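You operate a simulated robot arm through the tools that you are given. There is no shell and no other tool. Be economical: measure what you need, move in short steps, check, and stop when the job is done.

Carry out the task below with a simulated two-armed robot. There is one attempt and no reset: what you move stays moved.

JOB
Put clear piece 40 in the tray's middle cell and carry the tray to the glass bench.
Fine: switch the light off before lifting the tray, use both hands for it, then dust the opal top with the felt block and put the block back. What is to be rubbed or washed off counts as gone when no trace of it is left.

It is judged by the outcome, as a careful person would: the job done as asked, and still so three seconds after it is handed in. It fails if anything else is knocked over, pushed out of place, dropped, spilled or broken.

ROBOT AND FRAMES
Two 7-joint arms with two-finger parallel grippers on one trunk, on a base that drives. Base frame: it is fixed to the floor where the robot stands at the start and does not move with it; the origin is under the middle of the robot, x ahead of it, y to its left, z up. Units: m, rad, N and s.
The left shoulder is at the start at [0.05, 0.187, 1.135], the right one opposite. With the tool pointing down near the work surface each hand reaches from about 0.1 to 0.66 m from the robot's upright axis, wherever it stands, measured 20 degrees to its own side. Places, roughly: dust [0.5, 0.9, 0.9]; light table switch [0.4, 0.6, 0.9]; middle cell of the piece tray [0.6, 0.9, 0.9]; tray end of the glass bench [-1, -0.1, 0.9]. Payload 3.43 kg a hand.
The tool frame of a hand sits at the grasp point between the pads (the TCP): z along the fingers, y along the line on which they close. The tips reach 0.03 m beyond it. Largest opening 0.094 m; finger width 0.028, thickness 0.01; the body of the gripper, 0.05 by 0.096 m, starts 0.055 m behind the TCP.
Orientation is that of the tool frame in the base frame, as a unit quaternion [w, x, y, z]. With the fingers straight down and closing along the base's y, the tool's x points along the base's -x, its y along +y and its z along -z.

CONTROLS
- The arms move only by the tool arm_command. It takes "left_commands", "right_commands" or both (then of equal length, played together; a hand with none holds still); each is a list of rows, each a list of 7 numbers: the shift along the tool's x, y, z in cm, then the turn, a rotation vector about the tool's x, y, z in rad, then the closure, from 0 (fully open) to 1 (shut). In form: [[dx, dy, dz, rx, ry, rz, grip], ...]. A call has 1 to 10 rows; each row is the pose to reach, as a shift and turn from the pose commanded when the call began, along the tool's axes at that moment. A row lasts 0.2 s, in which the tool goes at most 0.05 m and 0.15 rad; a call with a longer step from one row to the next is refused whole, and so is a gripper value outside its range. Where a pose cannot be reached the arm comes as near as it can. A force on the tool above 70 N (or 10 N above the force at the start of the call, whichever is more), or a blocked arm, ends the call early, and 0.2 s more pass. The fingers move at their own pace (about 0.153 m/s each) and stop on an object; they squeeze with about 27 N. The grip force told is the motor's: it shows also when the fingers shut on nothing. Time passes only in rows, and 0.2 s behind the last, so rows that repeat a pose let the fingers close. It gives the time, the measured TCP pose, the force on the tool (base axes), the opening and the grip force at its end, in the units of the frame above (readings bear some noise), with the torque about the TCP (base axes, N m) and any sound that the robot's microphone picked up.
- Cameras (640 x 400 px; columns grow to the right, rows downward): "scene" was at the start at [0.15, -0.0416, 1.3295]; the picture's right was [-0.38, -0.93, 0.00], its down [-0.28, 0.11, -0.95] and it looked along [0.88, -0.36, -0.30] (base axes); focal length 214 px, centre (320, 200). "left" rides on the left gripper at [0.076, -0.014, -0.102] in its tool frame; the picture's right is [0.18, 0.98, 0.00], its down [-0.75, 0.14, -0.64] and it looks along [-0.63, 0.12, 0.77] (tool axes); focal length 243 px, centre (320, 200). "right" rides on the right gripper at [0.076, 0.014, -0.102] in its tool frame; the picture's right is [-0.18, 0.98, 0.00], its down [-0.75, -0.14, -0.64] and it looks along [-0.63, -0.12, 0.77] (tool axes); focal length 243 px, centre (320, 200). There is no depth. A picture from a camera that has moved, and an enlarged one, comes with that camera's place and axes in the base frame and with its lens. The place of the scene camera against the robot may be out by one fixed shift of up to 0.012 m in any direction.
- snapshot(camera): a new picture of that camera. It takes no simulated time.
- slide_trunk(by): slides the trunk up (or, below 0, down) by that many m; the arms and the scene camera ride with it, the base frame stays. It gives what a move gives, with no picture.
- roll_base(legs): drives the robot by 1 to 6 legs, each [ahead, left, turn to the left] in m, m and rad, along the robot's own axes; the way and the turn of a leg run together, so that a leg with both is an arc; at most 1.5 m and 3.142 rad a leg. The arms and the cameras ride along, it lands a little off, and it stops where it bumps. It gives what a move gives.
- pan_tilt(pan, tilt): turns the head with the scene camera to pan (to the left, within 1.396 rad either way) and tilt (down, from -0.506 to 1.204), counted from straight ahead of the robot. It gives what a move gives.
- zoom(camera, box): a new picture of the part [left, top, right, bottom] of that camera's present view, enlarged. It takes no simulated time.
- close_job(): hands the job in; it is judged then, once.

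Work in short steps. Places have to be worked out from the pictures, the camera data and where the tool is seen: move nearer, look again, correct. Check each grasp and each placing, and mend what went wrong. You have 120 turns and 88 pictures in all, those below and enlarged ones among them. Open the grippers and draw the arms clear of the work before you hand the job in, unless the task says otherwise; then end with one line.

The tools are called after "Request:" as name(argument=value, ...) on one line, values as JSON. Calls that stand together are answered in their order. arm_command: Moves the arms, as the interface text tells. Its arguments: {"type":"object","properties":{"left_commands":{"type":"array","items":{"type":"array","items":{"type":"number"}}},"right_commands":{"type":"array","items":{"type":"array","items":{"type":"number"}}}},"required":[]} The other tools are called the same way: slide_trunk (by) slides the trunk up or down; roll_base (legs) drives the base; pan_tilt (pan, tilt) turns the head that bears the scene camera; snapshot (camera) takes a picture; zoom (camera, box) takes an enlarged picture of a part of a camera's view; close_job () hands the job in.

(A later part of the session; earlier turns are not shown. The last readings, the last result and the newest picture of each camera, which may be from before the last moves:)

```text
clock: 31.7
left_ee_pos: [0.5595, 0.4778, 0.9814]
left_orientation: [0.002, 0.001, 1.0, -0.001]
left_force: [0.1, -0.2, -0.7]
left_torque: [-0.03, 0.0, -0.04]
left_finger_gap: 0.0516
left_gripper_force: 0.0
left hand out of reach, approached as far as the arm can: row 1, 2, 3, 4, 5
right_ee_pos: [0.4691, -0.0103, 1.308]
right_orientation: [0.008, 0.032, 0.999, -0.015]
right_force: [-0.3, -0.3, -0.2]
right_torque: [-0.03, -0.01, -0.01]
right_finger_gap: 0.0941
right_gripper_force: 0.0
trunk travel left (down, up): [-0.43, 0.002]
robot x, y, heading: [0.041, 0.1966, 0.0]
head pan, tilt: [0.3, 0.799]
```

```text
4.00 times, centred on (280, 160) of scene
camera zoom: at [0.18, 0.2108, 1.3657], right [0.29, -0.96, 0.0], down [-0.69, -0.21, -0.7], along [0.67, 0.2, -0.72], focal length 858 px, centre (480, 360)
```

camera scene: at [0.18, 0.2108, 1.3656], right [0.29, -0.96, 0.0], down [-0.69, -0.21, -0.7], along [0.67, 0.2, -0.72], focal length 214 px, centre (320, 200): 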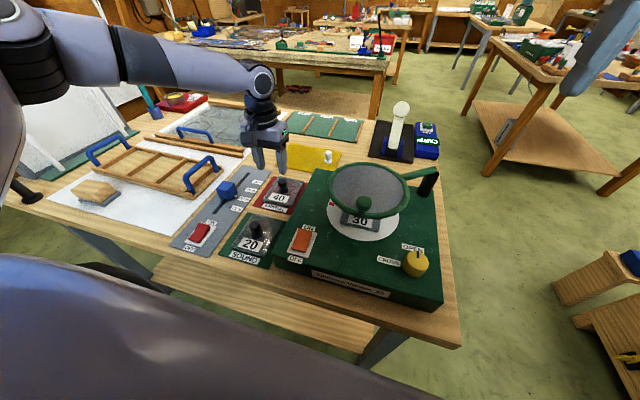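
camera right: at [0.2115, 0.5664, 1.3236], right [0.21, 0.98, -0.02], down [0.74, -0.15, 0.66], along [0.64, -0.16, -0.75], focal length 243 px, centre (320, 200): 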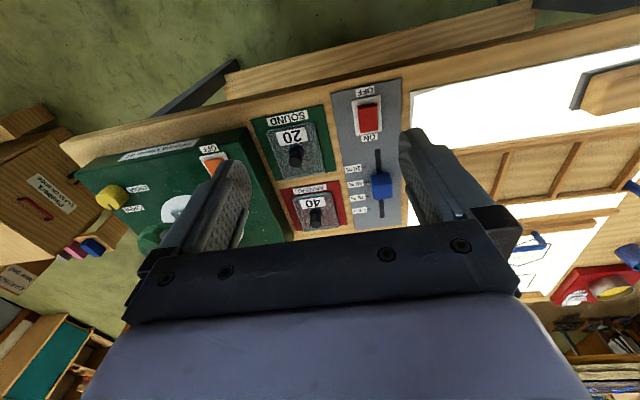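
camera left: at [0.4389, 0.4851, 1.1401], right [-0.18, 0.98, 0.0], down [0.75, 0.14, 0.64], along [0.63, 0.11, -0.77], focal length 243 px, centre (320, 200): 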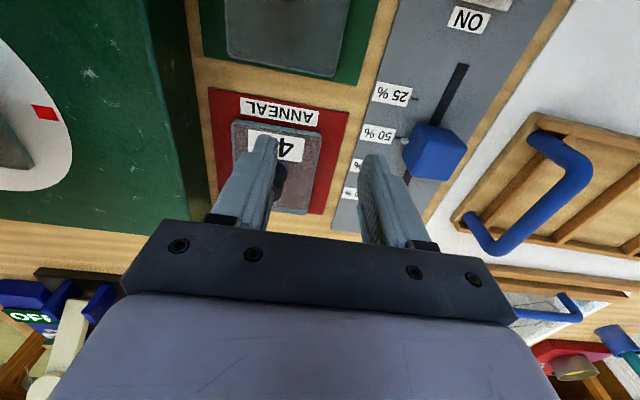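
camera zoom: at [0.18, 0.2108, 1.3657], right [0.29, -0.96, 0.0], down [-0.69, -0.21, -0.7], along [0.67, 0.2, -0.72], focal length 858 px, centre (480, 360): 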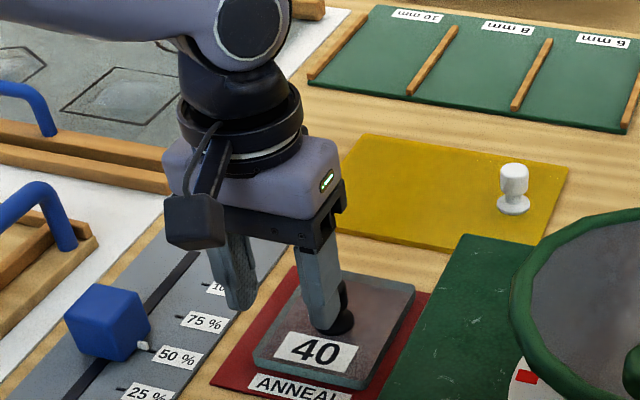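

The knob is beside the near finger; reach shrinks as the hand goes low relative to the shoulder, so I raise the hands and lower the trunk.

Request:
arm_command(left_commands=[[0, 0.5, -4, 0, 0, 0, 0.45], [0, 0.5, -8, 0, 0, 0, 0.45], [0, 0.5, -12, 0, 0, 0, 0.45], [0, 0.5, -16, 0, 0, 0, 0.45], [0, 0.5, -20, 0, 0, 0, 0.45], [0, 0.5, -24, 0, 0, 0, 0.45], [0, 0.5, -24, 0, 0, 0, 0.45]], right_commands=[[0, 0, -2, 0, 0, 0, 0], [0, 0, -4, 0, 0, 0, 0], [0, 0, -6, 0, 0, 0, 0], [0, 0, -8, 0, 0, 0, 0], [0, 0, -10, 0, 0, 0, 0], [0, 0, -10, 0, 0, 0, 0], [0, 0, -10, 0, 0, 0, 0]])

Request:
slide_trunk(by=-0.18)

Request:
snapshot(camera="scene")

```text
clock: 33.3
left_ee_pos: [0.5583, 0.4842, 1.2209]
left_orientation: [0.001, 0.002, 1.0, -0.001]
left_force: [0.0, -0.4, 0.1]
left_torque: [0.0, 0.02, 0.02]
left_finger_gap: 0.0519
left_gripper_force: 0.1
right_ee_pos: [0.4684, -0.0071, 1.4074]
right_orientation: [0.008, 0.032, 0.999, -0.015]
right_force: [-0.3, -0.9, -0.2]
right_torque: [0.03, -0.04, 0.01]
right_finger_gap: 0.0942
right_gripper_force: 0.2
trunk travel left (down, up): [-0.43, 0.002]
robot x, y, heading: [0.0379, 0.1942, -0.006]
head pan, tilt: [0.3, 0.799]
```

```text
clock: 35.3
left_ee_pos: [0.5585, 0.4833, 1.0409]
left_orientation: [0.002, 0.002, 1.0, -0.001]
left_force: [0.5, -0.1, 0.0]
left_torque: [0.02, -0.02, -0.03]
left_finger_gap: 0.0517
left_gripper_force: 0.1
right_ee_pos: [0.4672, -0.0083, 1.2274]
right_orientation: [0.008, 0.032, 0.999, -0.015]
right_force: [0.7, 0.0, -0.1]
right_torque: [0.0, 0.02, -0.03]
right_finger_gap: 0.0938
right_gripper_force: 0.1
trunk travel left (down, up): [-0.25, 0.182]
robot x, y, heading: [0.0397, 0.1946, -0.003]
head pan, tilt: [0.3, 0.799]
```

```text
54 pictures are left
camera scene: at [0.1799, 0.2108, 1.1857], right [0.29, -0.96, 0.0], down [-0.69, -0.21, -0.7], along [0.67, 0.2, -0.72], focal length 214 px, centre (320, 200)
```

scene: 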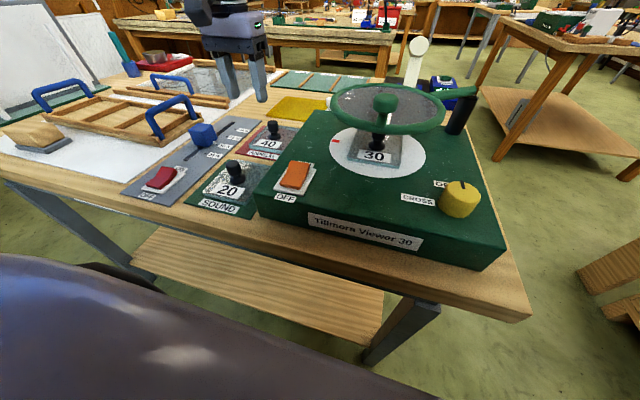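

Now over the knob at (0.591,0.4605), staying high.

Request:
arm_command(left_commands=[[-1.7, -1.1, 0, 0, 0, 0, 0.45], [-3.3, -2.2, 0, 0, 0, 0, 0.45], [-3.3, -2.2, 1, 0, 0, 0, 0.45], [-3.3, -2.2, 1, 0, 0, 0, 0.45]])

```text
clock: 36.3
left_ee_pos: [0.5802, 0.4683, 1.027]
left_orientation: [0.002, 0.001, 1.0, -0.001]
left_force: [-0.4, -0.4, 0.0]
left_torque: [0.0, -0.02, -0.02]
left_finger_gap: 0.0516
left_gripper_force: 0.2
left hand out of reach, approached as far as the arm can: row 2, 3, 4
right_ee_pos: [0.4673, -0.0084, 1.2277]
right_orientation: [0.01, 0.032, 0.999, -0.014]
right_force: [0.8, 0.3, -0.1]
right_torque: [0.02, 0.01, -0.04]
right_finger_gap: 0.0941
right_gripper_force: 0.0
trunk travel left (down, up): [-0.25, 0.182]
robot x, y, heading: [0.0395, 0.1914, -0.006]
head pan, tilt: [0.3, 0.799]
```

Slightly short; nudge the base forward and right by a couple of cm.

Request:
roll_base(legs=[[0.025, -0.02, 0]])

```text
clock: 37.4
left_ee_pos: [0.594, 0.4552, 1.0257]
left_orientation: [0.002, -0.001, 1.0, -0.001]
left_force: [-0.8, -0.4, -0.8]
left_torque: [0.01, -0.01, -0.03]
left_finger_gap: 0.0516
left_gripper_force: 0.1
right_ee_pos: [0.486, -0.0225, 1.2259]
right_orientation: [0.006, 0.029, 0.999, -0.016]
right_force: [-0.1, 0.2, -0.5]
right_torque: [0.0, 0.03, 0.03]
right_finger_gap: 0.0941
right_gripper_force: 0.0
trunk travel left (down, up): [-0.25, 0.182]
robot x, y, heading: [0.0544, 0.1771, 0.007]
head pan, tilt: [0.3, 0.799]
stopped in leg 1: the robot was blocked; the commanded pose is now the measured one
```

The base touched at x≈0.054, so that's the forward limit. I adjust y and descend on the knob, checking from the camera midway.

Request:
arm_command(left_commands=[[0.2, 0.5, 1, 0, 0, 0, 0.45], [0.2, 0.5, 2, 0, 0, 0, 0.45], [0.2, 0.5, 2, 0, 0, 0, 0.45]])

Request:
snapshot(camera="left")

Request:
snapshot(camera="scene")

```text
clock: 38.1
left_ee_pos: [0.5917, 0.4593, 1.0074]
left_orientation: [0.001, -0.001, 1.0, -0.001]
left_force: [-0.9, -0.4, 0.4]
left_torque: [-0.01, 0.01, 0.01]
left_finger_gap: 0.0519
left_gripper_force: 0.0
right_ee_pos: [0.486, -0.0236, 1.2275]
right_orientation: [0.008, 0.03, 0.999, -0.016]
right_force: [0.4, 0.7, 0.3]
right_torque: [0.01, 0.0, -0.01]
right_finger_gap: 0.0939
right_gripper_force: 0.1
trunk travel left (down, up): [-0.25, 0.182]
robot x, y, heading: [0.057, 0.1784, 0.003]
head pan, tilt: [0.3, 0.799]
```

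```text
53 pictures are left
camera left: at [0.515, 0.4459, 1.1096], right [-0.19, 0.98, 0.0], down [0.75, 0.14, 0.64], along [0.63, 0.12, -0.77], focal length 243 px, centre (320, 200)
```

left: 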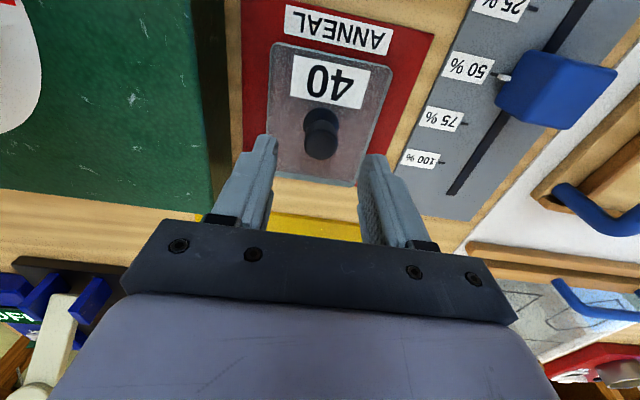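

```text
52 pictures are left
camera scene: at [0.1962, 0.195, 1.1857], right [0.3, -0.95, 0.0], down [-0.68, -0.21, -0.7], along [0.67, 0.21, -0.72], focal length 214 px, centre (320, 200)
```

scene: 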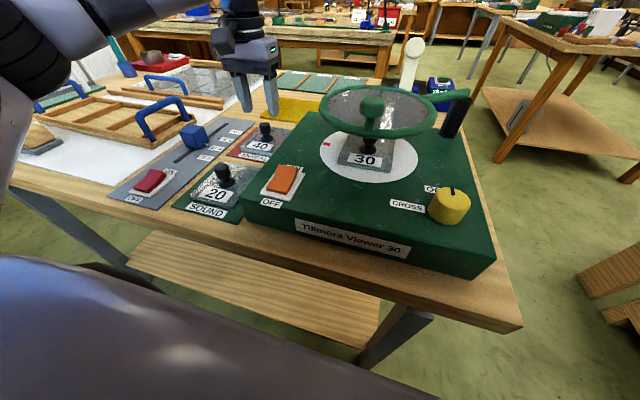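

Knob ≈(0.588,0.460), the hand is aligned. Descend 5 cm and close.

Request:
arm_command(left_commands=[[0.3, 0.1, 2, 0, 0, 0, 0.45], [0.3, 0.1, 4, 0, 0, 0, 0.45], [0.3, 0.1, 5, 0, 0, 0, 0.45], [0.3, 0.1, 5, 0, 0, 0, 0.45]])

Request:
zoom(camera="left", box=[200, 80, 440, 230])

```text
clock: 39.1
left_ee_pos: [0.5892, 0.4605, 0.9552]
left_orientation: [0.002, 0.0, 1.0, -0.001]
left_force: [0.0, 0.4, -0.2]
left_torque: [0.01, -0.02, 0.0]
left_finger_gap: 0.0516
left_gripper_force: 0.0
right_ee_pos: [0.485, -0.0223, 1.2264]
right_orientation: [0.007, 0.029, 0.999, -0.015]
right_force: [0.0, 0.3, -0.6]
right_torque: [0.01, 0.02, -0.02]
right_finger_gap: 0.0943
right_gripper_force: 0.1
trunk travel left (down, up): [-0.25, 0.182]
robot x, y, heading: [0.0571, 0.1774, -0.001]
head pan, tilt: [0.3, 0.799]
```

```text
2.67 times, centred on (320, 155) of left
camera zoom: at [0.5127, 0.4463, 1.0593], right [-0.19, 0.98, 0.0], down [0.75, 0.14, 0.64], along [0.63, 0.12, -0.76], focal length 647 px, centre (320, 320)
```

zoom: 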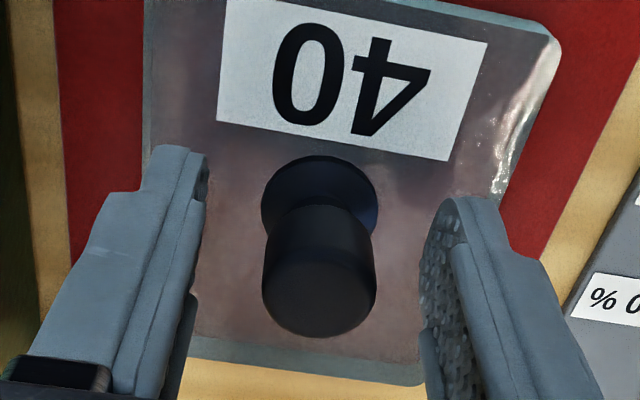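

Knob is between the fingers. Close, then lift.

Request:
arm_command(left_commands=[[0, 0, 0, 0, 0, 0, 0.7], [0, 0, 0, 0, 0, 0, 1], [0, 0, 0, 0, 0, 0, 1], [0, 0, -2, 0, 0, 0, 1], [0, 0, -5, 0, 0, 0, 1], [0, 0, -9, 0, 0, 0, 1], [0, 0, -12, 0, 0, 0, 1], [0, 0, -12, 0, 0, 0, 1]])

Request:
snapshot(camera="left")

```text
clock: 41.0
left_ee_pos: [0.5818, 0.4741, 1.0755]
left_orientation: [0.001, -0.002, 1.0, -0.001]
left_force: [0.9, 1.1, -3.6]
left_torque: [0.0, 0.03, 0.02]
left_finger_gap: 0.0244
left_gripper_force: 17.8
left hand out of reach, approached as far as the arm can: row 7, 8
right_ee_pos: [0.4862, -0.0225, 1.2264]
right_orientation: [0.007, 0.03, 0.999, -0.015]
right_force: [0.5, -0.1, 0.3]
right_torque: [-0.03, 0.02, 0.04]
right_finger_gap: 0.0942
right_gripper_force: 0.0
trunk travel left (down, up): [-0.25, 0.182]
robot x, y, heading: [0.0583, 0.1749, -0.001]
head pan, tilt: [0.3, 0.799]
```

```text
50 pictures are left
camera left: at [0.5051, 0.4597, 1.1794], right [-0.19, 0.98, 0.0], down [0.75, 0.14, 0.64], along [0.63, 0.12, -0.77], focal length 243 px, centre (320, 200)
```

left: 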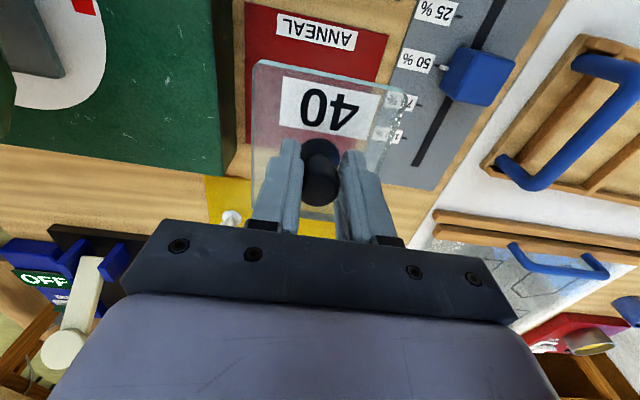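

Piece 40 is held. Back the base off slightly and drive left 0.42 m to bring it over the middle cell.

Request:
roll_base(legs=[[-0.03, 0, 0], [0, 0.42, 0]])

Request:
snapshot(camera="left")

Request:
snapshot(camera="scene")

```text
clock: 44.0
left_ee_pos: [0.55, 0.8977, 1.0758]
left_orientation: [0.003, -0.001, 1.0, 0.0]
left_force: [0.4, 0.8, -3.3]
left_torque: [0.0, 0.04, 0.0]
left_finger_gap: 0.0243
left_gripper_force: 18.0
right_ee_pos: [0.4547, 0.4017, 1.2277]
right_orientation: [0.007, 0.03, 0.999, -0.015]
right_force: [-0.5, -0.3, 0.4]
right_torque: [-0.02, -0.01, 0.0]
right_finger_gap: 0.0941
right_gripper_force: 0.1
trunk travel left (down, up): [-0.25, 0.182]
robot x, y, heading: [0.0229, 0.6045, 0.003]
head pan, tilt: [0.3, 0.799]
```

```text
49 pictures are left
camera left: at [0.4736, 0.8842, 1.1795], right [-0.19, 0.98, 0.0], down [0.75, 0.14, 0.64], along [0.63, 0.12, -0.77], focal length 243 px, centre (320, 200)
```

left: 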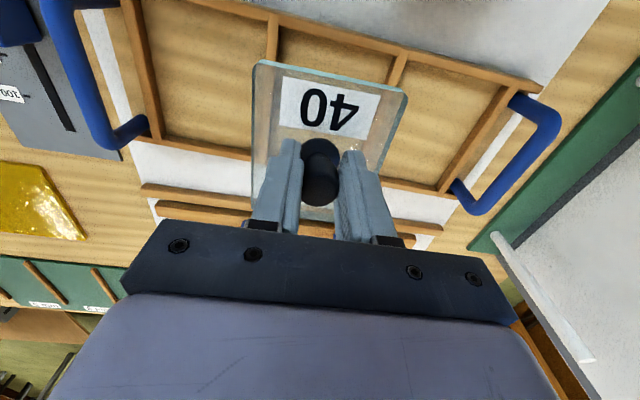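

```text
48 pictures are left
camera scene: at [0.1655, 0.6202, 1.1856], right [0.3, -0.95, 0.0], down [-0.68, -0.21, -0.7], along [0.67, 0.21, -0.72], focal length 214 px, centre (320, 200)
```

scene: 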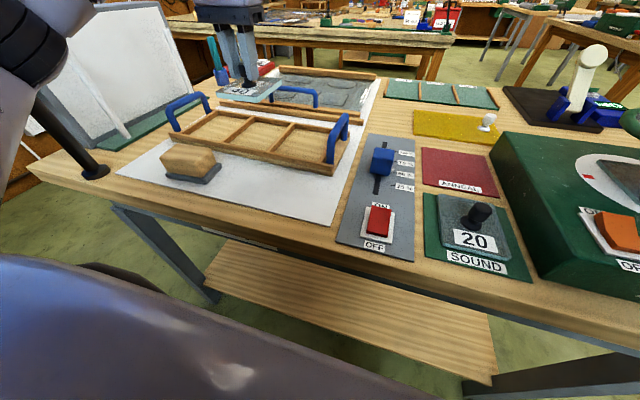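

Middle cell centre ≈(0.568,0.906), cell ≈0.12×0.13. I nudge the base forward 2 cm/left 1 cm to place the piece above it without stretching.

Request:
roll_base(legs=[[0.02, 0.01, 0]])

Request:
arm_command(left_commands=[[0, 0, 3, 0, 0, 0, 1], [0, 0, 6, 0, 0, 0, 1], [0, 0, 7, 0, 0, 0, 1], [0, 0, 7, 0, 0, 0, 1]])

Request:
snapshot(camera="left")

Request:
zoom(camera="scene", box=[130, 60, 370, 210])

```text
clock: 44.8
left_ee_pos: [0.5694, 0.9078, 1.076]
left_orientation: [0.001, -0.001, 1.0, -0.002]
left_force: [0.1, 0.8, -2.9]
left_torque: [-0.03, 0.03, 0.02]
left_finger_gap: 0.0247
left_gripper_force: 18.4
right_ee_pos: [0.4757, 0.4129, 1.227]
right_orientation: [0.006, 0.031, 0.999, -0.015]
right_force: [1.5, 0.2, -1.2]
right_torque: [0.03, 0.02, 0.01]
right_finger_gap: 0.094
right_gripper_force: 0.0
trunk travel left (down, up): [-0.25, 0.182]
robot x, y, heading: [0.0432, 0.6153, 0.002]
head pan, tilt: [0.3, 0.799]
```

```text
clock: 45.8
left_ee_pos: [0.57, 0.908, 1.0059]
left_orientation: [0.002, -0.001, 1.0, -0.001]
left_force: [-0.7, 0.8, -2.1]
left_torque: [0.0, -0.01, -0.02]
left_finger_gap: 0.0246
left_gripper_force: 17.9
right_ee_pos: [0.4754, 0.4113, 1.2262]
right_orientation: [0.007, 0.031, 0.999, -0.015]
right_force: [0.4, -0.5, 0.4]
right_torque: [-0.01, 0.0, 0.0]
right_finger_gap: 0.0941
right_gripper_force: 0.1
trunk travel left (down, up): [-0.25, 0.182]
robot x, y, heading: [0.0479, 0.617, 0.003]
head pan, tilt: [0.3, 0.799]
```

```text
47 pictures are left
camera left: at [0.4936, 0.8938, 1.1094], right [-0.19, 0.98, 0.0], down [0.75, 0.14, 0.64], along [0.63, 0.12, -0.77], focal length 243 px, centre (320, 200)
```

left: 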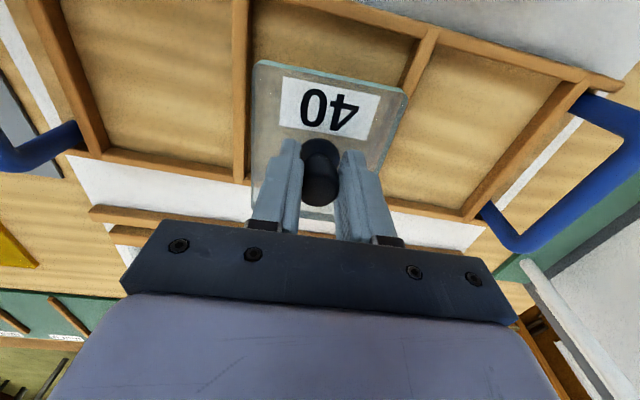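

```text
2.67 times, centred on (250, 135) of scene
camera zoom: at [0.1853, 0.6299, 1.1856], right [0.3, -0.95, 0.0], down [-0.68, -0.21, -0.7], along [0.67, 0.21, -0.72], focal length 572 px, centre (507, 373)
```

zoom: 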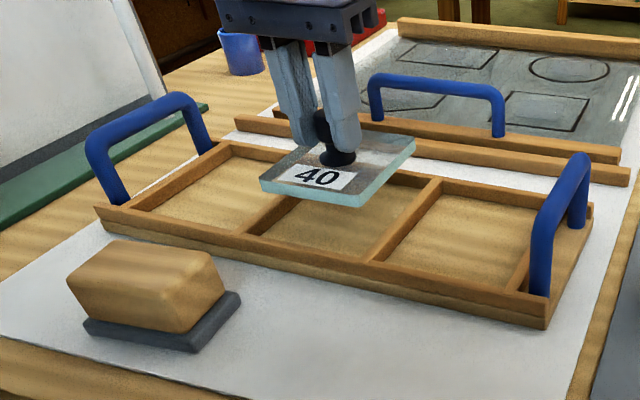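

Aligned over the middle cell. Lower gently.

Request:
arm_command(left_commands=[[0, -0.2, 2, 0, 0, 0, 1], [0, -0.2, 3, 0, 0, 0, 1], [0, -0.2, 3.6, 0, 0, 0, 1], [0, -0.2, 4.0, 0, 0, 0, 1], [0, -0.2, 4.3, 0, 0, 0, 1]])

Request:
zoom(camera="scene", box=[130, 60, 370, 210])

```text
clock: 47.0
left_ee_pos: [0.5673, 0.9045, 0.974]
left_orientation: [0.011, -0.001, 1.0, -0.001]
left_force: [-5.3, 7.6, 47.3]
left_torque: [0.17, -0.29, 0.14]
left_finger_gap: 0.0252
left_gripper_force: 17.8
right_ee_pos: [0.4694, 0.4107, 1.229]
right_orientation: [0.009, 0.029, 0.999, -0.013]
right_force: [-0.5, 0.0, 0.5]
right_torque: [0.0, 0.01, 0.0]
right_finger_gap: 0.0939
right_gripper_force: 0.1
trunk travel left (down, up): [-0.25, 0.182]
robot x, y, heading: [0.0476, 0.6081, 0.006]
head pan, tilt: [0.3, 0.799]
```

```text
2.67 times, centred on (250, 135) of scene
camera zoom: at [0.1808, 0.6286, 1.1869], right [0.3, -0.95, 0.0], down [-0.68, -0.21, -0.7], along [0.67, 0.21, -0.71], focal length 572 px, centre (507, 373)
```

zoom: 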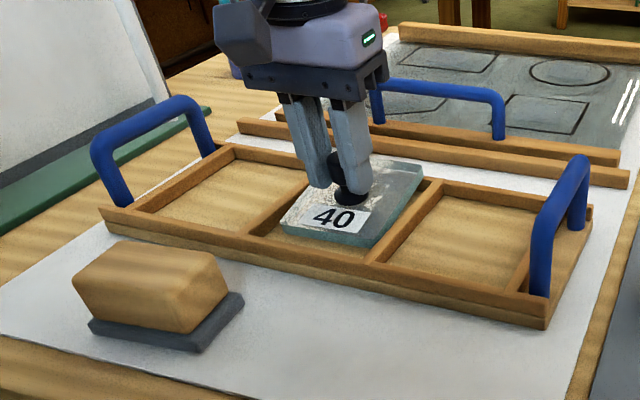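

It pressed at TCP z 0.974, perhaps the back edge is close to the back wall. I lift 1.5 cm, shift 1 cm toward the robot, and lower gently again.

Request:
arm_command(left_commands=[[0, 0, -1.5, 0, 0, 0, 1], [1.0, 0.2, -1.5, 0, 0, 0, 1], [1.0, 0.2, -0.5, 0, 0, 0, 1], [1.0, 0.2, 0, 0, 0, 0, 1], [1.0, 0.2, 0, 0, 0, 0, 1]])

Request:
zoom(camera="scene", box=[170, 80, 330, 180])

Request:
snapshot(camera="left")

```text
clock: 48.2
left_ee_pos: [0.5609, 0.9063, 0.9667]
left_orientation: [0.005, 0.0, 1.0, 0.0]
left_force: [4.2, 1.2, 25.7]
left_torque: [0.09, -0.14, 0.0]
left_finger_gap: 0.0248
left_gripper_force: 18.6
right_ee_pos: [0.4728, 0.4093, 1.2294]
right_orientation: [0.008, 0.03, 0.999, -0.014]
right_force: [0.0, -0.3, 0.1]
right_torque: [0.04, 0.01, 0.01]
right_finger_gap: 0.0941
right_gripper_force: 0.1
trunk travel left (down, up): [-0.25, 0.182]
robot x, y, heading: [0.0419, 0.6084, 0.007]
head pan, tilt: [0.3, 0.799]
```

```text
4.00 times, centred on (250, 130) of scene
camera zoom: at [0.1836, 0.6287, 1.1862], right [0.3, -0.95, 0.0], down [-0.68, -0.21, -0.7], along [0.67, 0.21, -0.72], focal length 858 px, centre (600, 480)
```

zoom: 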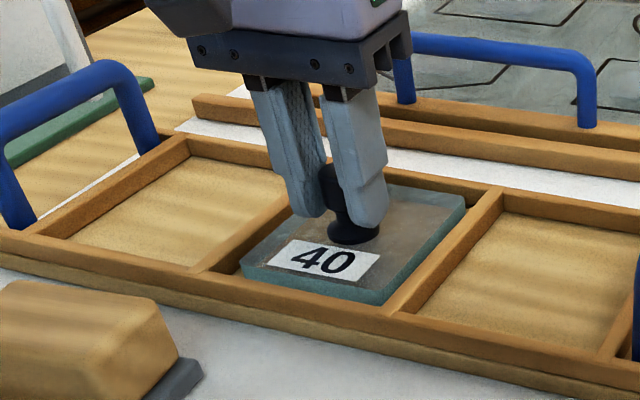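

```text
43 pictures are left
camera left: at [0.4828, 0.8928, 1.0696], right [-0.19, 0.98, 0.0], down [0.75, 0.14, 0.65], along [0.64, 0.12, -0.76], focal length 243 px, centre (320, 200)
```

left: 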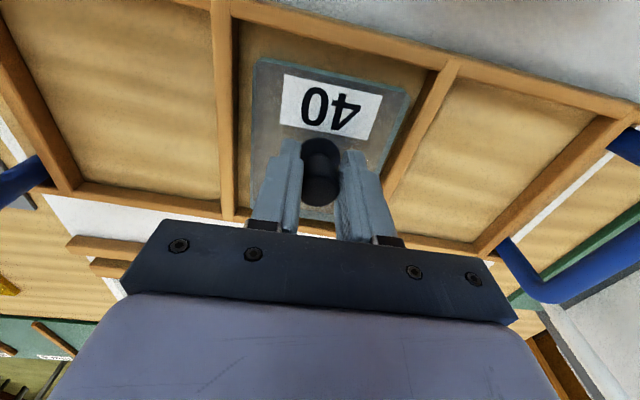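

Now it sits inside the cell (contact at 0.967). Ease the pressure, open, and rise.

Request:
arm_command(left_commands=[[0, 0, -0.5, 0, 0, 0, 1], [0, 0, -0.5, 0, 0, 0, 0.6], [0, 0, -0.5, 0, 0, 0, 0.45], [0, 0, -0.5, 0, 0, 0, 0.45], [0, 0, -4, 0, 0, 0, 0.45], [0, 0, -8, 0, 0, 0, 0.45], [0, 0, -12, 0, 0, 0, 0.45], [0, 0, -14, 0, 0, 0, 0.45]])

Request:
snapshot(camera="left")

```text
clock: 50.0
left_ee_pos: [0.5583, 0.9112, 1.1015]
left_orientation: [0.002, -0.002, 1.0, 0.0]
left_force: [-0.8, -0.5, 0.5]
left_torque: [0.0, 0.0, 0.03]
left_finger_gap: 0.0515
left_gripper_force: 0.0
right_ee_pos: [0.475, 0.4119, 1.2264]
right_orientation: [0.007, 0.031, 0.999, -0.016]
right_force: [-0.2, -0.3, 0.1]
right_torque: [0.01, -0.01, 0.03]
right_finger_gap: 0.094
right_gripper_force: 0.0
trunk travel left (down, up): [-0.25, 0.182]
robot x, y, heading: [0.0462, 0.6125, -0.001]
head pan, tilt: [0.3, 0.799]
```

```text
42 pictures are left
camera left: at [0.481, 0.8962, 1.205], right [-0.19, 0.98, 0.0], down [0.75, 0.14, 0.64], along [0.63, 0.12, -0.77], focal length 243 px, centre (320, 200)
```

left: 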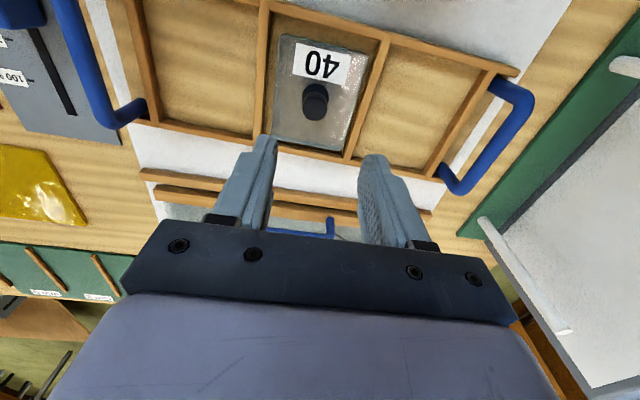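

Piece lies flat in the middle cell. Handles: left bar ≈(0.566,1.095), right bar ≈(0.56,0.705), z≈0.97. I test the right arm's inner reach (rel. y −0.195) high up before committing to a base position.

Request:
arm_command(right_commands=[[-3, 0, 2, 0, 0, 0, 0], [-6, 0, 4, 0, 0, 0, 0], [-9, 0, 6, 0, 0, 0, 0], [-11, 0, 8, 0, 0, 0, 0], [-11, 0, 10, 0, 0, 0, 0], [-11, 0, 10, 0, 0, 0, 0]])

Request:
snapshot(camera="scene")

```text
clock: 51.4
left_ee_pos: [0.5579, 0.9089, 1.1011]
left_orientation: [0.002, 0.0, 1.0, -0.002]
left_force: [-0.2, 0.2, 0.3]
left_torque: [-0.02, -0.03, -0.03]
left_finger_gap: 0.0516
left_gripper_force: 0.1
right_ee_pos: [0.5852, 0.4017, 1.1278]
right_orientation: [0.007, 0.03, 0.999, -0.015]
right_force: [0.6, 0.6, 0.3]
right_torque: [-0.01, -0.03, 0.02]
right_finger_gap: 0.0935
right_gripper_force: 0.0
trunk travel left (down, up): [-0.25, 0.182]
robot x, y, heading: [0.0439, 0.6133, -0.001]
head pan, tilt: [0.3, 0.799]
```

```text
41 pictures are left
camera scene: at [0.1851, 0.6299, 1.1857], right [0.3, -0.95, 0.0], down [-0.68, -0.21, -0.7], along [0.67, 0.21, -0.72], focal length 214 px, centre (320, 200)
```

scene: 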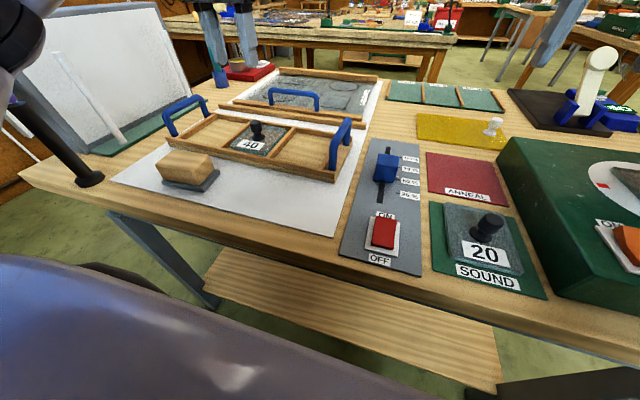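

The right arm reaches inward fine; only the left arm's elbow-out posture is limiting (and could hit the post). I try to reconfigure the left elbow by raising the hand close to the body and going inward.

Request:
arm_command(left_commands=[[2, 0, -4, 0, 0, 0, 0], [4, 0, -8, 0, 0, 0, 0], [7, 0, -12, 0, 0, 0, 0], [10, -1, -15, 0, 0, 0, 0], [13, -2, -18, 0, 0, 0, 0], [16, -4, -20, 0, 0, 0, 0], [19, -7, -22, 0, 0, 0, 0], [21, -11, -23, 0, 0, 0, 0], [22, -15, -24, 0, 0, 0, 0], [22, -18, -24, 0, 0, 0, 0]])

Request:
pan_tilt(pan=0.9, tilt=0.2)

Request:
snapshot(camera="scene")

```text
clock: 53.6
left_ee_pos: [0.3091, 0.8004, 1.2326]
left_orientation: [0.001, 0.0, 1.0, -0.002]
left_force: [-0.7, -0.6, -0.8]
left_torque: [0.01, -0.01, 0.02]
left_finger_gap: 0.0942
left_gripper_force: 0.2
left hand out of reach, approached as far as the arm can: row 1, 2, 3, 4, 5, 6, 7, 8, 9, 10
right_ee_pos: [0.5848, 0.4021, 1.1286]
right_orientation: [0.007, 0.031, 0.999, -0.015]
right_force: [-0.6, 0.7, 0.5]
right_torque: [-0.01, 0.0, 0.01]
right_finger_gap: 0.094
right_gripper_force: 0.1
trunk travel left (down, up): [-0.25, 0.182]
robot x, y, heading: [0.046, 0.6112, 0.004]
head pan, tilt: [0.3, 0.799]
```

```text
clock: 54.6
left_ee_pos: [0.3102, 0.8014, 1.2325]
left_orientation: [0.002, -0.001, 1.0, -0.001]
left_force: [-0.1, -0.3, -0.1]
left_torque: [0.02, -0.01, 0.03]
left_finger_gap: 0.094
left_gripper_force: 0.0
right_ee_pos: [0.5856, 0.4012, 1.1284]
right_orientation: [0.007, 0.031, 0.999, -0.014]
right_force: [0.3, 0.2, -0.6]
right_torque: [0.0, 0.02, 0.0]
right_finger_gap: 0.0941
right_gripper_force: 0.1
trunk travel left (down, up): [-0.25, 0.182]
robot x, y, heading: [0.0449, 0.611, 0.002]
head pan, tilt: [0.901, 0.201]
```

```text
40 pictures are left
camera scene: at [0.1659, 0.6789, 1.2392], right [0.78, -0.62, 0.0], down [-0.12, -0.16, -0.98], along [0.61, 0.77, -0.2], focal length 214 px, centre (320, 200)
```

scene: 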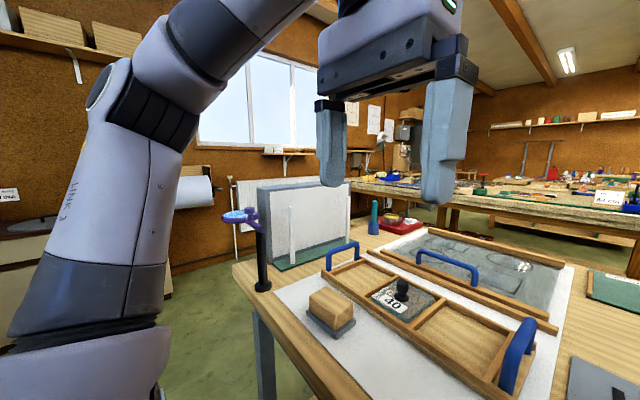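

I compare with the right arm's posture.

Request:
pan_tilt(pan=-0.8, tilt=0.1)

Request:
snapshot(camera="scene")

```text
clock: 56.3
left_ee_pos: [0.31, 0.7996, 1.2316]
left_orientation: [0.002, -0.001, 1.0, -0.002]
left_force: [0.9, 0.2, 0.2]
left_torque: [-0.03, -0.01, 0.0]
left_finger_gap: 0.0939
left_gripper_force: 0.1
right_ee_pos: [0.5856, 0.4018, 1.1285]
right_orientation: [0.007, 0.031, 0.999, -0.014]
right_force: [-0.4, 0.2, 0.4]
right_torque: [0.0, 0.01, -0.02]
right_finger_gap: 0.0943
right_gripper_force: 0.0
trunk travel left (down, up): [-0.25, 0.182]
robot x, y, heading: [0.047, 0.613, 0.002]
head pan, tilt: [-0.799, 0.099]
```

```text
39 pictures are left
camera scene: at [0.1725, 0.54, 1.2487], right [-0.71, -0.7, 0.0], down [-0.07, 0.07, -1.0], along [0.7, -0.71, -0.1], focal length 214 px, centre (320, 200)
```

scene: 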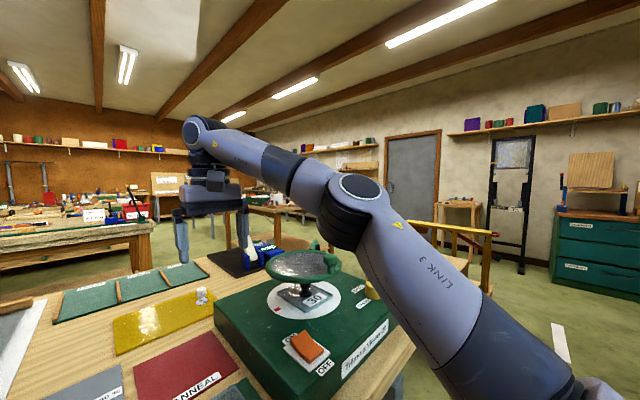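

Both arms are similar; I'll put the base so the left hand works further out (base y≈0.80), with the trunk raised so the left elbow clears the post (top ≈1.12). First raise the trunk and extend the left hand.

Request:
slide_trunk(by=0.13)

Request:
arm_command(left_commands=[[-3, 1, 1, 0, 0, 0, 0], [-6, 3, 2, 0, 0, 0, 0], [-9, 5, 4, 0, 0, 0, 0], [-12, 7, 6, 0, 0, 0, 0], [-15, 8, 9, 0, 0, 0, 0], [-18, 9, 12, 0, 0, 0, 0], [-21, 10, 15, 0, 0, 0, 0], [-24, 11, 17, 0, 0, 0, 0], [-24, 11, 19, 0, 0, 0, 0], [-24, 11, 19, 0, 0, 0, 0]])

Request:
roll_base(legs=[[0, 0.19, 0]])

Request:
pan_tilt(pan=0.8, tilt=0.4)

Request:
snapshot(camera="scene")

Request:
snapshot(camera="left")

```text
clock: 57.9
left_ee_pos: [0.3098, 0.8, 1.362]
left_orientation: [0.002, -0.001, 1.0, -0.002]
left_force: [-0.4, -0.4, 0.6]
left_torque: [-0.01, 0.03, -0.01]
left_finger_gap: 0.0939
left_gripper_force: 0.0
right_ee_pos: [0.5858, 0.4015, 1.258]
right_orientation: [0.006, 0.031, 0.999, -0.015]
right_force: [-0.1, 0.2, 0.1]
right_torque: [0.01, -0.04, -0.01]
right_finger_gap: 0.094
right_gripper_force: 0.0
trunk travel left (down, up): [-0.38, 0.052]
robot x, y, heading: [0.0466, 0.6103, 0.001]
head pan, tilt: [-0.799, 0.099]
```

```text
clock: 60.1
left_ee_pos: [0.5507, 0.9117, 1.1728]
left_orientation: [0.002, -0.001, 1.0, 0.0]
left_force: [-1.4, -0.8, 0.4]
left_torque: [-0.02, 0.01, 0.01]
left_finger_gap: 0.094
left_gripper_force: 0.2
right_ee_pos: [0.5848, 0.4021, 1.2592]
right_orientation: [0.007, 0.031, 0.999, -0.016]
right_force: [-0.3, -0.1, -0.2]
right_torque: [-0.01, 0.0, 0.0]
right_finger_gap: 0.094
right_gripper_force: 0.0
trunk travel left (down, up): [-0.38, 0.052]
robot x, y, heading: [0.044, 0.6092, 0.002]
head pan, tilt: [-0.799, 0.099]
```

```text
clock: 61.6
left_ee_pos: [0.5514, 1.099, 1.1728]
left_orientation: [0.002, 0.0, 1.0, -0.002]
left_force: [-0.5, 0.8, -0.3]
left_torque: [-0.02, -0.01, 0.03]
left_finger_gap: 0.094
left_gripper_force: 0.0
right_ee_pos: [0.5845, 0.5904, 1.2585]
right_orientation: [0.007, 0.031, 0.999, -0.015]
right_force: [0.1, 0.2, 0.5]
right_torque: [-0.02, -0.01, -0.01]
right_finger_gap: 0.0939
right_gripper_force: 0.1
trunk travel left (down, up): [-0.38, 0.052]
robot x, y, heading: [0.0444, 0.7994, 0.0]
head pan, tilt: [-0.799, 0.099]
```

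```text
clock: 63.3
left_ee_pos: [0.5504, 1.0998, 1.1731]
left_orientation: [0.001, 0.0, 1.0, -0.002]
left_force: [0.0, 0.1, 0.3]
left_torque: [0.0, -0.01, -0.02]
left_finger_gap: 0.0938
left_gripper_force: 0.0
right_ee_pos: [0.5845, 0.5891, 1.2576]
right_orientation: [0.007, 0.031, 0.999, -0.015]
right_force: [-0.7, 0.7, 0.4]
right_torque: [0.04, 0.01, 0.0]
right_finger_gap: 0.0941
right_gripper_force: 0.1
trunk travel left (down, up): [-0.38, 0.052]
robot x, y, heading: [0.0455, 0.8005, -0.005]
head pan, tilt: [0.799, 0.4]
```

```text
38 pictures are left
camera scene: at [0.1723, 0.8605, 1.3508], right [0.72, -0.7, 0.0], down [-0.27, -0.28, -0.92], along [0.64, 0.66, -0.39], focal length 214 px, centre (320, 200)
```

scene: 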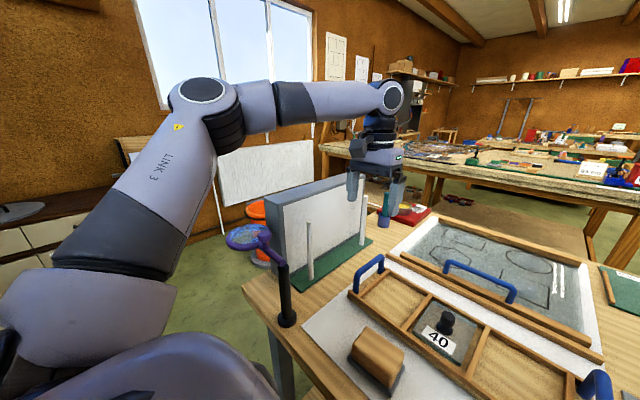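

```text
37 pictures are left
camera left: at [0.4736, 1.0853, 1.276], right [-0.18, 0.98, 0.0], down [0.75, 0.14, 0.64], along [0.63, 0.12, -0.76], focal length 243 px, centre (320, 200)
```

left: 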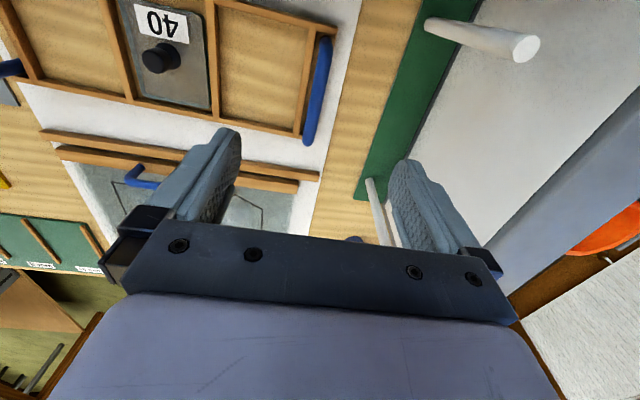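

Left hand hangs above the left handle (bar ≈(0.566,1.099)); the elbow is high above the post. I bring the right hand above its handle (≈(0.563,0.705)), undoing its slight tilt, and lower the left partway.

Request:
arm_command(right_commands=[[0.5, 3, 1, -0.03, 0.014, -0.062, 0], [1, 6, 3, -0.03, 0.014, -0.062, 0], [1.5, 9, 6, -0.03, 0.014, -0.062, 0], [2, 11.5, 9, -0.03, 0.014, -0.062, 0], [2, 11.5, 13, -0.03, 0.014, -0.062, 0], [2, 11.5, 17, -0.03, 0.014, -0.062, 0], [2, 11.5, 19, -0.03, 0.014, -0.062, 0], [2, 11.5, 19, -0.03, 0.014, -0.062, 0]], left_commands=[[-0.5, 0, 1, 0, 0, 0, 0], [-1, 0, 3, 0, 0, 0, 0], [-1.5, 0, 5, 0, 0, 0, 0], [-1.5, 0, 7, 0, 0, 0, 0], [-1.5, 0, 9, 0, 0, 0, 0], [-1.5, 0, 11, 0, 0, 0, 0], [-1.5, 0, 11, 0, 0, 0, 0], [-1.5, 0, 11, 0, 0, 0, 0]])

Request:
snapshot(camera="right")

Request:
snapshot(camera="left")

```text
clock: 65.1
left_ee_pos: [0.5664, 1.0994, 1.0613]
left_orientation: [0.002, -0.001, 1.0, -0.002]
left_force: [-0.8, 0.8, 0.2]
left_torque: [-0.01, 0.02, -0.01]
left_finger_gap: 0.0942
left_gripper_force: 0.1
right_ee_pos: [0.5744, 0.6993, 1.0635]
right_orientation: [0.0, 0.0, 1.0, 0.0]
right_force: [0.5, 0.5, -0.5]
right_torque: [0.01, 0.01, 0.02]
right_finger_gap: 0.0938
right_gripper_force: 0.0
trunk travel left (down, up): [-0.38, 0.052]
robot x, y, heading: [0.0434, 0.8024, 0.003]
head pan, tilt: [0.799, 0.4]
```

```text
36 pictures are left
camera right: at [0.4991, 0.714, 1.1652], right [0.18, 0.98, 0.0], down [0.75, -0.14, 0.64], along [0.63, -0.12, -0.77], focal length 243 px, centre (320, 200)
```

right: 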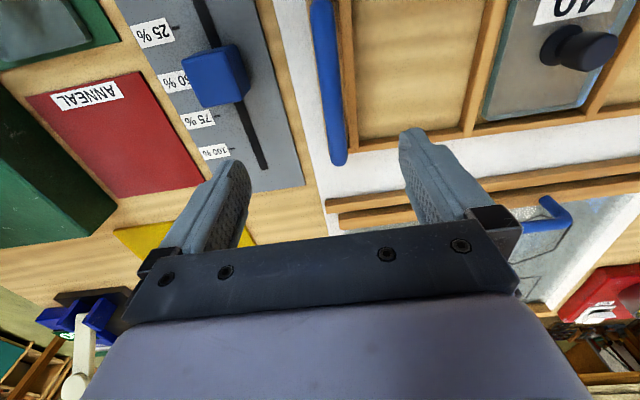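

```text
35 pictures are left
camera left: at [0.4886, 1.0854, 1.1658], right [-0.18, 0.98, 0.0], down [0.75, 0.14, 0.64], along [0.63, 0.12, -0.76], focal length 243 px, centre (320, 200)
```

left: 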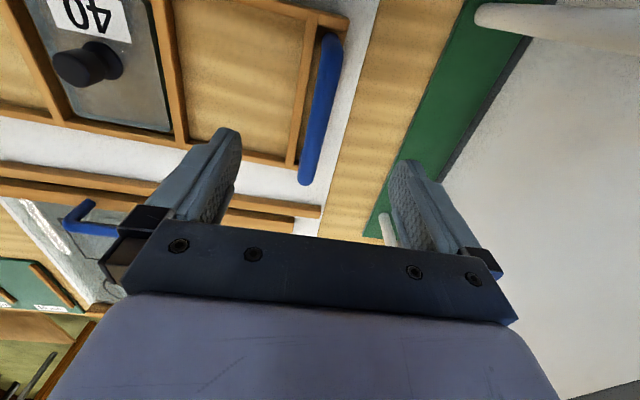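

Right bar centre ≈(0.560,0.710), left ≈(0.566,1.098). Centre both and lower to TCP ≈0.985.

Request:
arm_command(right_commands=[[1.2, 1.1, 1, 0, 0, 0, 0], [1.2, 1.1, 3, 0, 0, 0, 0], [1.2, 1.1, 5, 0, 0, 0, 0], [1.2, 1.1, 7, 0, 0, 0, 0], [1.2, 1.1, 8, 0, 0, 0, 0], [1.2, 1.1, 8, 0, 0, 0, 0]], left_commands=[[0.3, -0.1, 1, 0, 0, 0, 0], [0.3, -0.1, 3, 0, 0, 0, 0], [0.3, -0.1, 5, 0, 0, 0, 0], [0.3, -0.1, 7, 0, 0, 0, 0], [0.3, -0.1, 8, 0, 0, 0, 0], [0.3, -0.1, 8, 0, 0, 0, 0]])

Request:
snapshot(camera="right")

Request:
snapshot(camera="left")

```text
clock: 66.5
left_ee_pos: [0.563, 1.098, 0.9822]
left_orientation: [0.002, 0.0, 1.0, -0.001]
left_force: [0.1, 0.5, -0.1]
left_torque: [0.0, -0.02, -0.03]
left_finger_gap: 0.0941
left_gripper_force: 0.1
right_ee_pos: [0.5627, 0.7112, 0.9839]
right_orientation: [0.0, 0.0, 1.0, 0.0]
right_force: [0.4, 0.6, -0.1]
right_torque: [-0.02, -0.01, 0.0]
right_finger_gap: 0.0942
right_gripper_force: 0.0
trunk travel left (down, up): [-0.38, 0.052]
robot x, y, heading: [0.0431, 0.8003, 0.002]
head pan, tilt: [0.799, 0.4]
```

```text
34 pictures are left
camera right: at [0.4867, 0.7259, 1.0865], right [0.18, 0.98, 0.0], down [0.75, -0.14, 0.64], along [0.63, -0.12, -0.77], focal length 243 px, centre (320, 200)
```

right: 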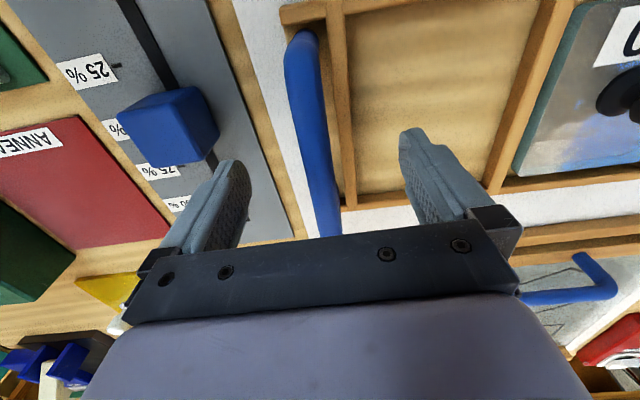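

```text
33 pictures are left
camera left: at [0.4863, 1.0834, 1.0858], right [-0.18, 0.98, 0.0], down [0.75, 0.14, 0.64], along [0.63, 0.12, -0.76], focal length 243 px, centre (320, 200)
```

left: 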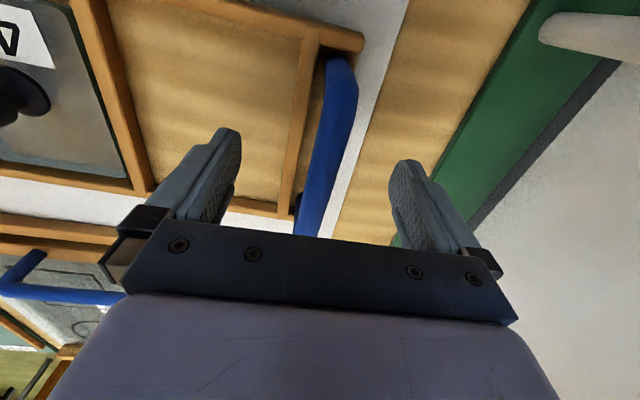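

Bars lie between the fingers on both sides. Lower 1.5 cm and check the height from the scene camera before closing.

Request:
arm_command(right_commands=[[0, 0, 0.8, 0, 0, 0, 0], [0, 0, 1.5, 0, 0, 0, 0], [0, 0, 1.5, 0, 0, 0, 0]], left_commands=[[0, 0, 0.8, 0, 0, 0, 0], [0, 0, 1.5, 0, 0, 0, 0], [0, 0, 1.5, 0, 0, 0, 0]])

Request:
pan_tilt(pan=0.1, tilt=0.6)

Request:
snapshot(camera="scene")

```text
clock: 67.3
left_ee_pos: [0.5631, 1.0969, 0.9675]
left_orientation: [0.001, 0.001, 1.0, -0.002]
left_force: [0.1, 0.4, 0.1]
left_torque: [-0.01, -0.01, 0.0]
left_finger_gap: 0.0943
left_gripper_force: 0.1
right_ee_pos: [0.5609, 0.711, 0.9708]
right_orientation: [-0.001, 0.0, 1.0, 0.0]
right_force: [-0.4, -0.4, 0.3]
right_torque: [0.0, -0.03, 0.0]
right_finger_gap: 0.0939
right_gripper_force: 0.0
trunk travel left (down, up): [-0.38, 0.052]
robot x, y, heading: [0.0415, 0.7975, 0.0]
head pan, tilt: [0.799, 0.4]
```

```text
clock: 68.4
left_ee_pos: [0.5629, 1.0973, 0.9673]
left_orientation: [0.001, 0.001, 1.0, -0.002]
left_force: [0.1, 0.0, 0.5]
left_torque: [0.01, 0.02, 0.01]
left_finger_gap: 0.0939
left_gripper_force: 0.0
right_ee_pos: [0.5631, 0.7089, 0.9694]
right_orientation: [0.0, -0.001, 1.0, 0.001]
right_force: [-0.1, 0.2, 0.0]
right_torque: [0.04, 0.02, -0.01]
right_finger_gap: 0.0938
right_gripper_force: 0.0
trunk travel left (down, up): [-0.38, 0.052]
robot x, y, heading: [0.0456, 0.7985, 0.006]
head pan, tilt: [0.099, 0.6]
```

```text
32 pictures are left
camera scene: at [0.1957, 0.803, 1.3326], right [0.1, -0.99, 0.0], down [-0.56, -0.06, -0.83], along [0.82, 0.08, -0.56], focal length 214 px, centre (320, 200)
```

scene: 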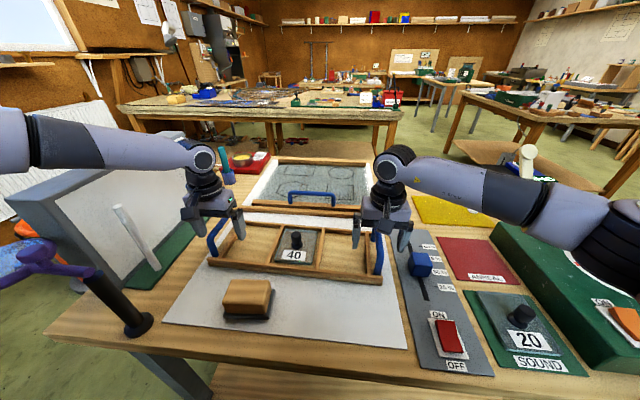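

Both hands straddle the handles correctly. Close both grippers together.

Request:
arm_command(right_commands=[[0, 0, 0, 0, 0, 0, 0.4], [0, 0, 0, 0, 0, 0, 0.7], [0, 0, 0, 0, 0, 0, 1], [0, 0, 0, 0, 0, 0, 1], [0, 0, 0, 0, 0, 0, 1]], left_commands=[[0, 0, 0, 0, 0, 0, 0.4], [0, 0, 0, 0, 0, 0, 0.7], [0, 0, 0, 0, 0, 0, 1], [0, 0, 0, 0, 0, 0, 1], [0, 0, 0, 0, 0, 0, 1]])

Request:
zoom(camera="scene", box=[170, 160, 430, 320])

```text
clock: 69.6
left_ee_pos: [0.5637, 1.0972, 0.9678]
left_orientation: [0.002, 0.0, 1.0, -0.001]
left_force: [-1.5, 0.8, 1.8]
left_torque: [0.0, -0.04, -0.68]
left_finger_gap: 0.0207
left_gripper_force: 27.2
right_ee_pos: [0.5624, 0.7105, 0.9705]
right_orientation: [0.0, 0.001, 1.0, -0.001]
right_force: [1.6, 1.2, -0.8]
right_torque: [0.03, 0.1, -0.62]
right_finger_gap: 0.0206
right_gripper_force: 27.1
trunk travel left (down, up): [-0.38, 0.052]
robot x, y, heading: [0.0446, 0.7981, -0.001]
head pan, tilt: [0.099, 0.6]
```

```text
2.46 times, centred on (300, 240) of scene
camera zoom: at [0.1956, 0.8031, 1.3326], right [0.1, -0.99, 0.0], down [-0.56, -0.06, -0.83], along [0.82, 0.08, -0.56], focal length 528 px, centre (369, 102)
```

zoom: 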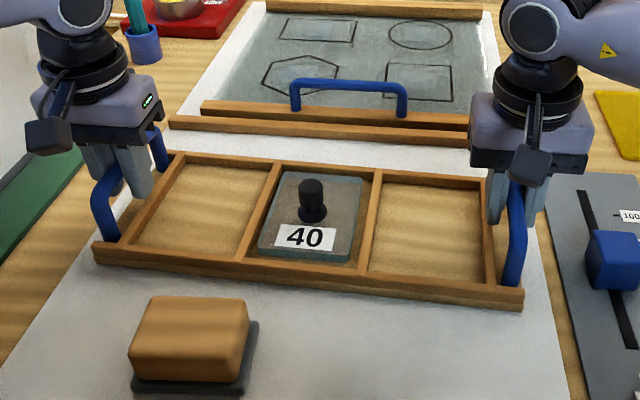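

Both handles gripped (gap ≈0.021). Lift with the trunk so both hands rise together.

Request:
slide_trunk(by=0.05)

Request:
arm_command(right_commands=[[0, 0, -1, 0, 0, 0, 1], [0, 0, -2, 0, 0, 0, 1], [0, 0, -3, 0, 0, 0, 1], [0, 0, -4, 0, 0, 0, 1], [0, 0, -5, 0, 0, 0, 1], [0, 0, -6, 0, 0, 0, 1], [0, 0, -7, 0, 0, 0, 1], [0, 0, -7, 0, 0, 0, 1]], left_commands=[[0, 0, -1, 0, 0, 0, 1], [0, 0, -2, 0, 0, 0, 1], [0, 0, -3, 0, 0, 0, 1], [0, 0, -4, 0, 0, 0, 1], [0, 0, -5, 0, 0, 0, 1], [0, 0, -6, 0, 0, 0, 1], [0, 0, -7, 0, 0, 0, 1], [0, 0, -7, 0, 0, 0, 1]])

Request:
snapshot(camera="scene")

```text
clock: 70.5
left_ee_pos: [0.5634, 1.0973, 1.0165]
left_orientation: [0.0, 0.0, 1.0, -0.001]
left_force: [-3.4, -0.9, -6.2]
left_torque: [0.03, 0.05, -0.63]
left_finger_gap: 0.0206
left_gripper_force: 26.7
right_ee_pos: [0.5625, 0.7105, 1.0184]
right_orientation: [0.0, -0.001, 1.0, 0.0]
right_force: [3.5, 0.7, -5.4]
right_torque: [0.01, 0.01, -0.64]
right_finger_gap: 0.0206
right_gripper_force: 26.7
trunk travel left (down, up): [-0.43, 0.002]
robot x, y, heading: [0.0438, 0.7997, 0.001]
head pan, tilt: [0.099, 0.6]
```

```text
clock: 72.3
left_ee_pos: [0.5634, 1.097, 1.0879]
left_orientation: [0.001, 0.001, 1.0, -0.003]
left_force: [-3.7, -1.4, -6.3]
left_torque: [0.03, 0.01, -0.58]
left_finger_gap: 0.0204
left_gripper_force: 27.4
right_ee_pos: [0.5631, 0.7113, 1.0892]
right_orientation: [-0.001, -0.001, 1.0, 0.0]
right_force: [2.8, 0.9, -7.5]
right_torque: [0.05, 0.03, -0.57]
right_finger_gap: 0.0208
right_gripper_force: 26.7
trunk travel left (down, up): [-0.43, 0.002]
robot x, y, heading: [0.0438, 0.7994, 0.001]
head pan, tilt: [0.099, 0.6]
```

```text
30 pictures are left
camera scene: at [0.1969, 0.8031, 1.3823], right [0.1, -0.99, 0.0], down [-0.56, -0.06, -0.82], along [0.82, 0.08, -0.57], focal length 214 px, centre (320, 200)
```

scene: 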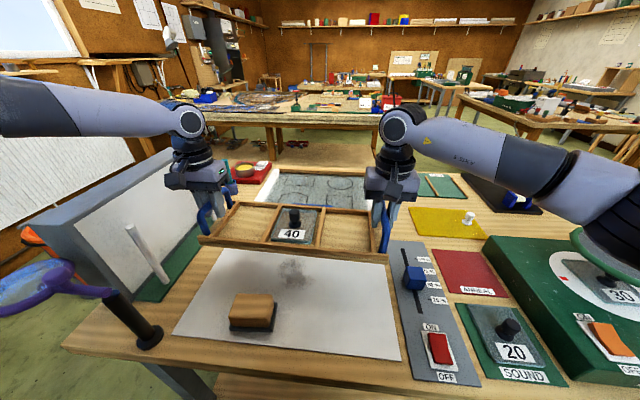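

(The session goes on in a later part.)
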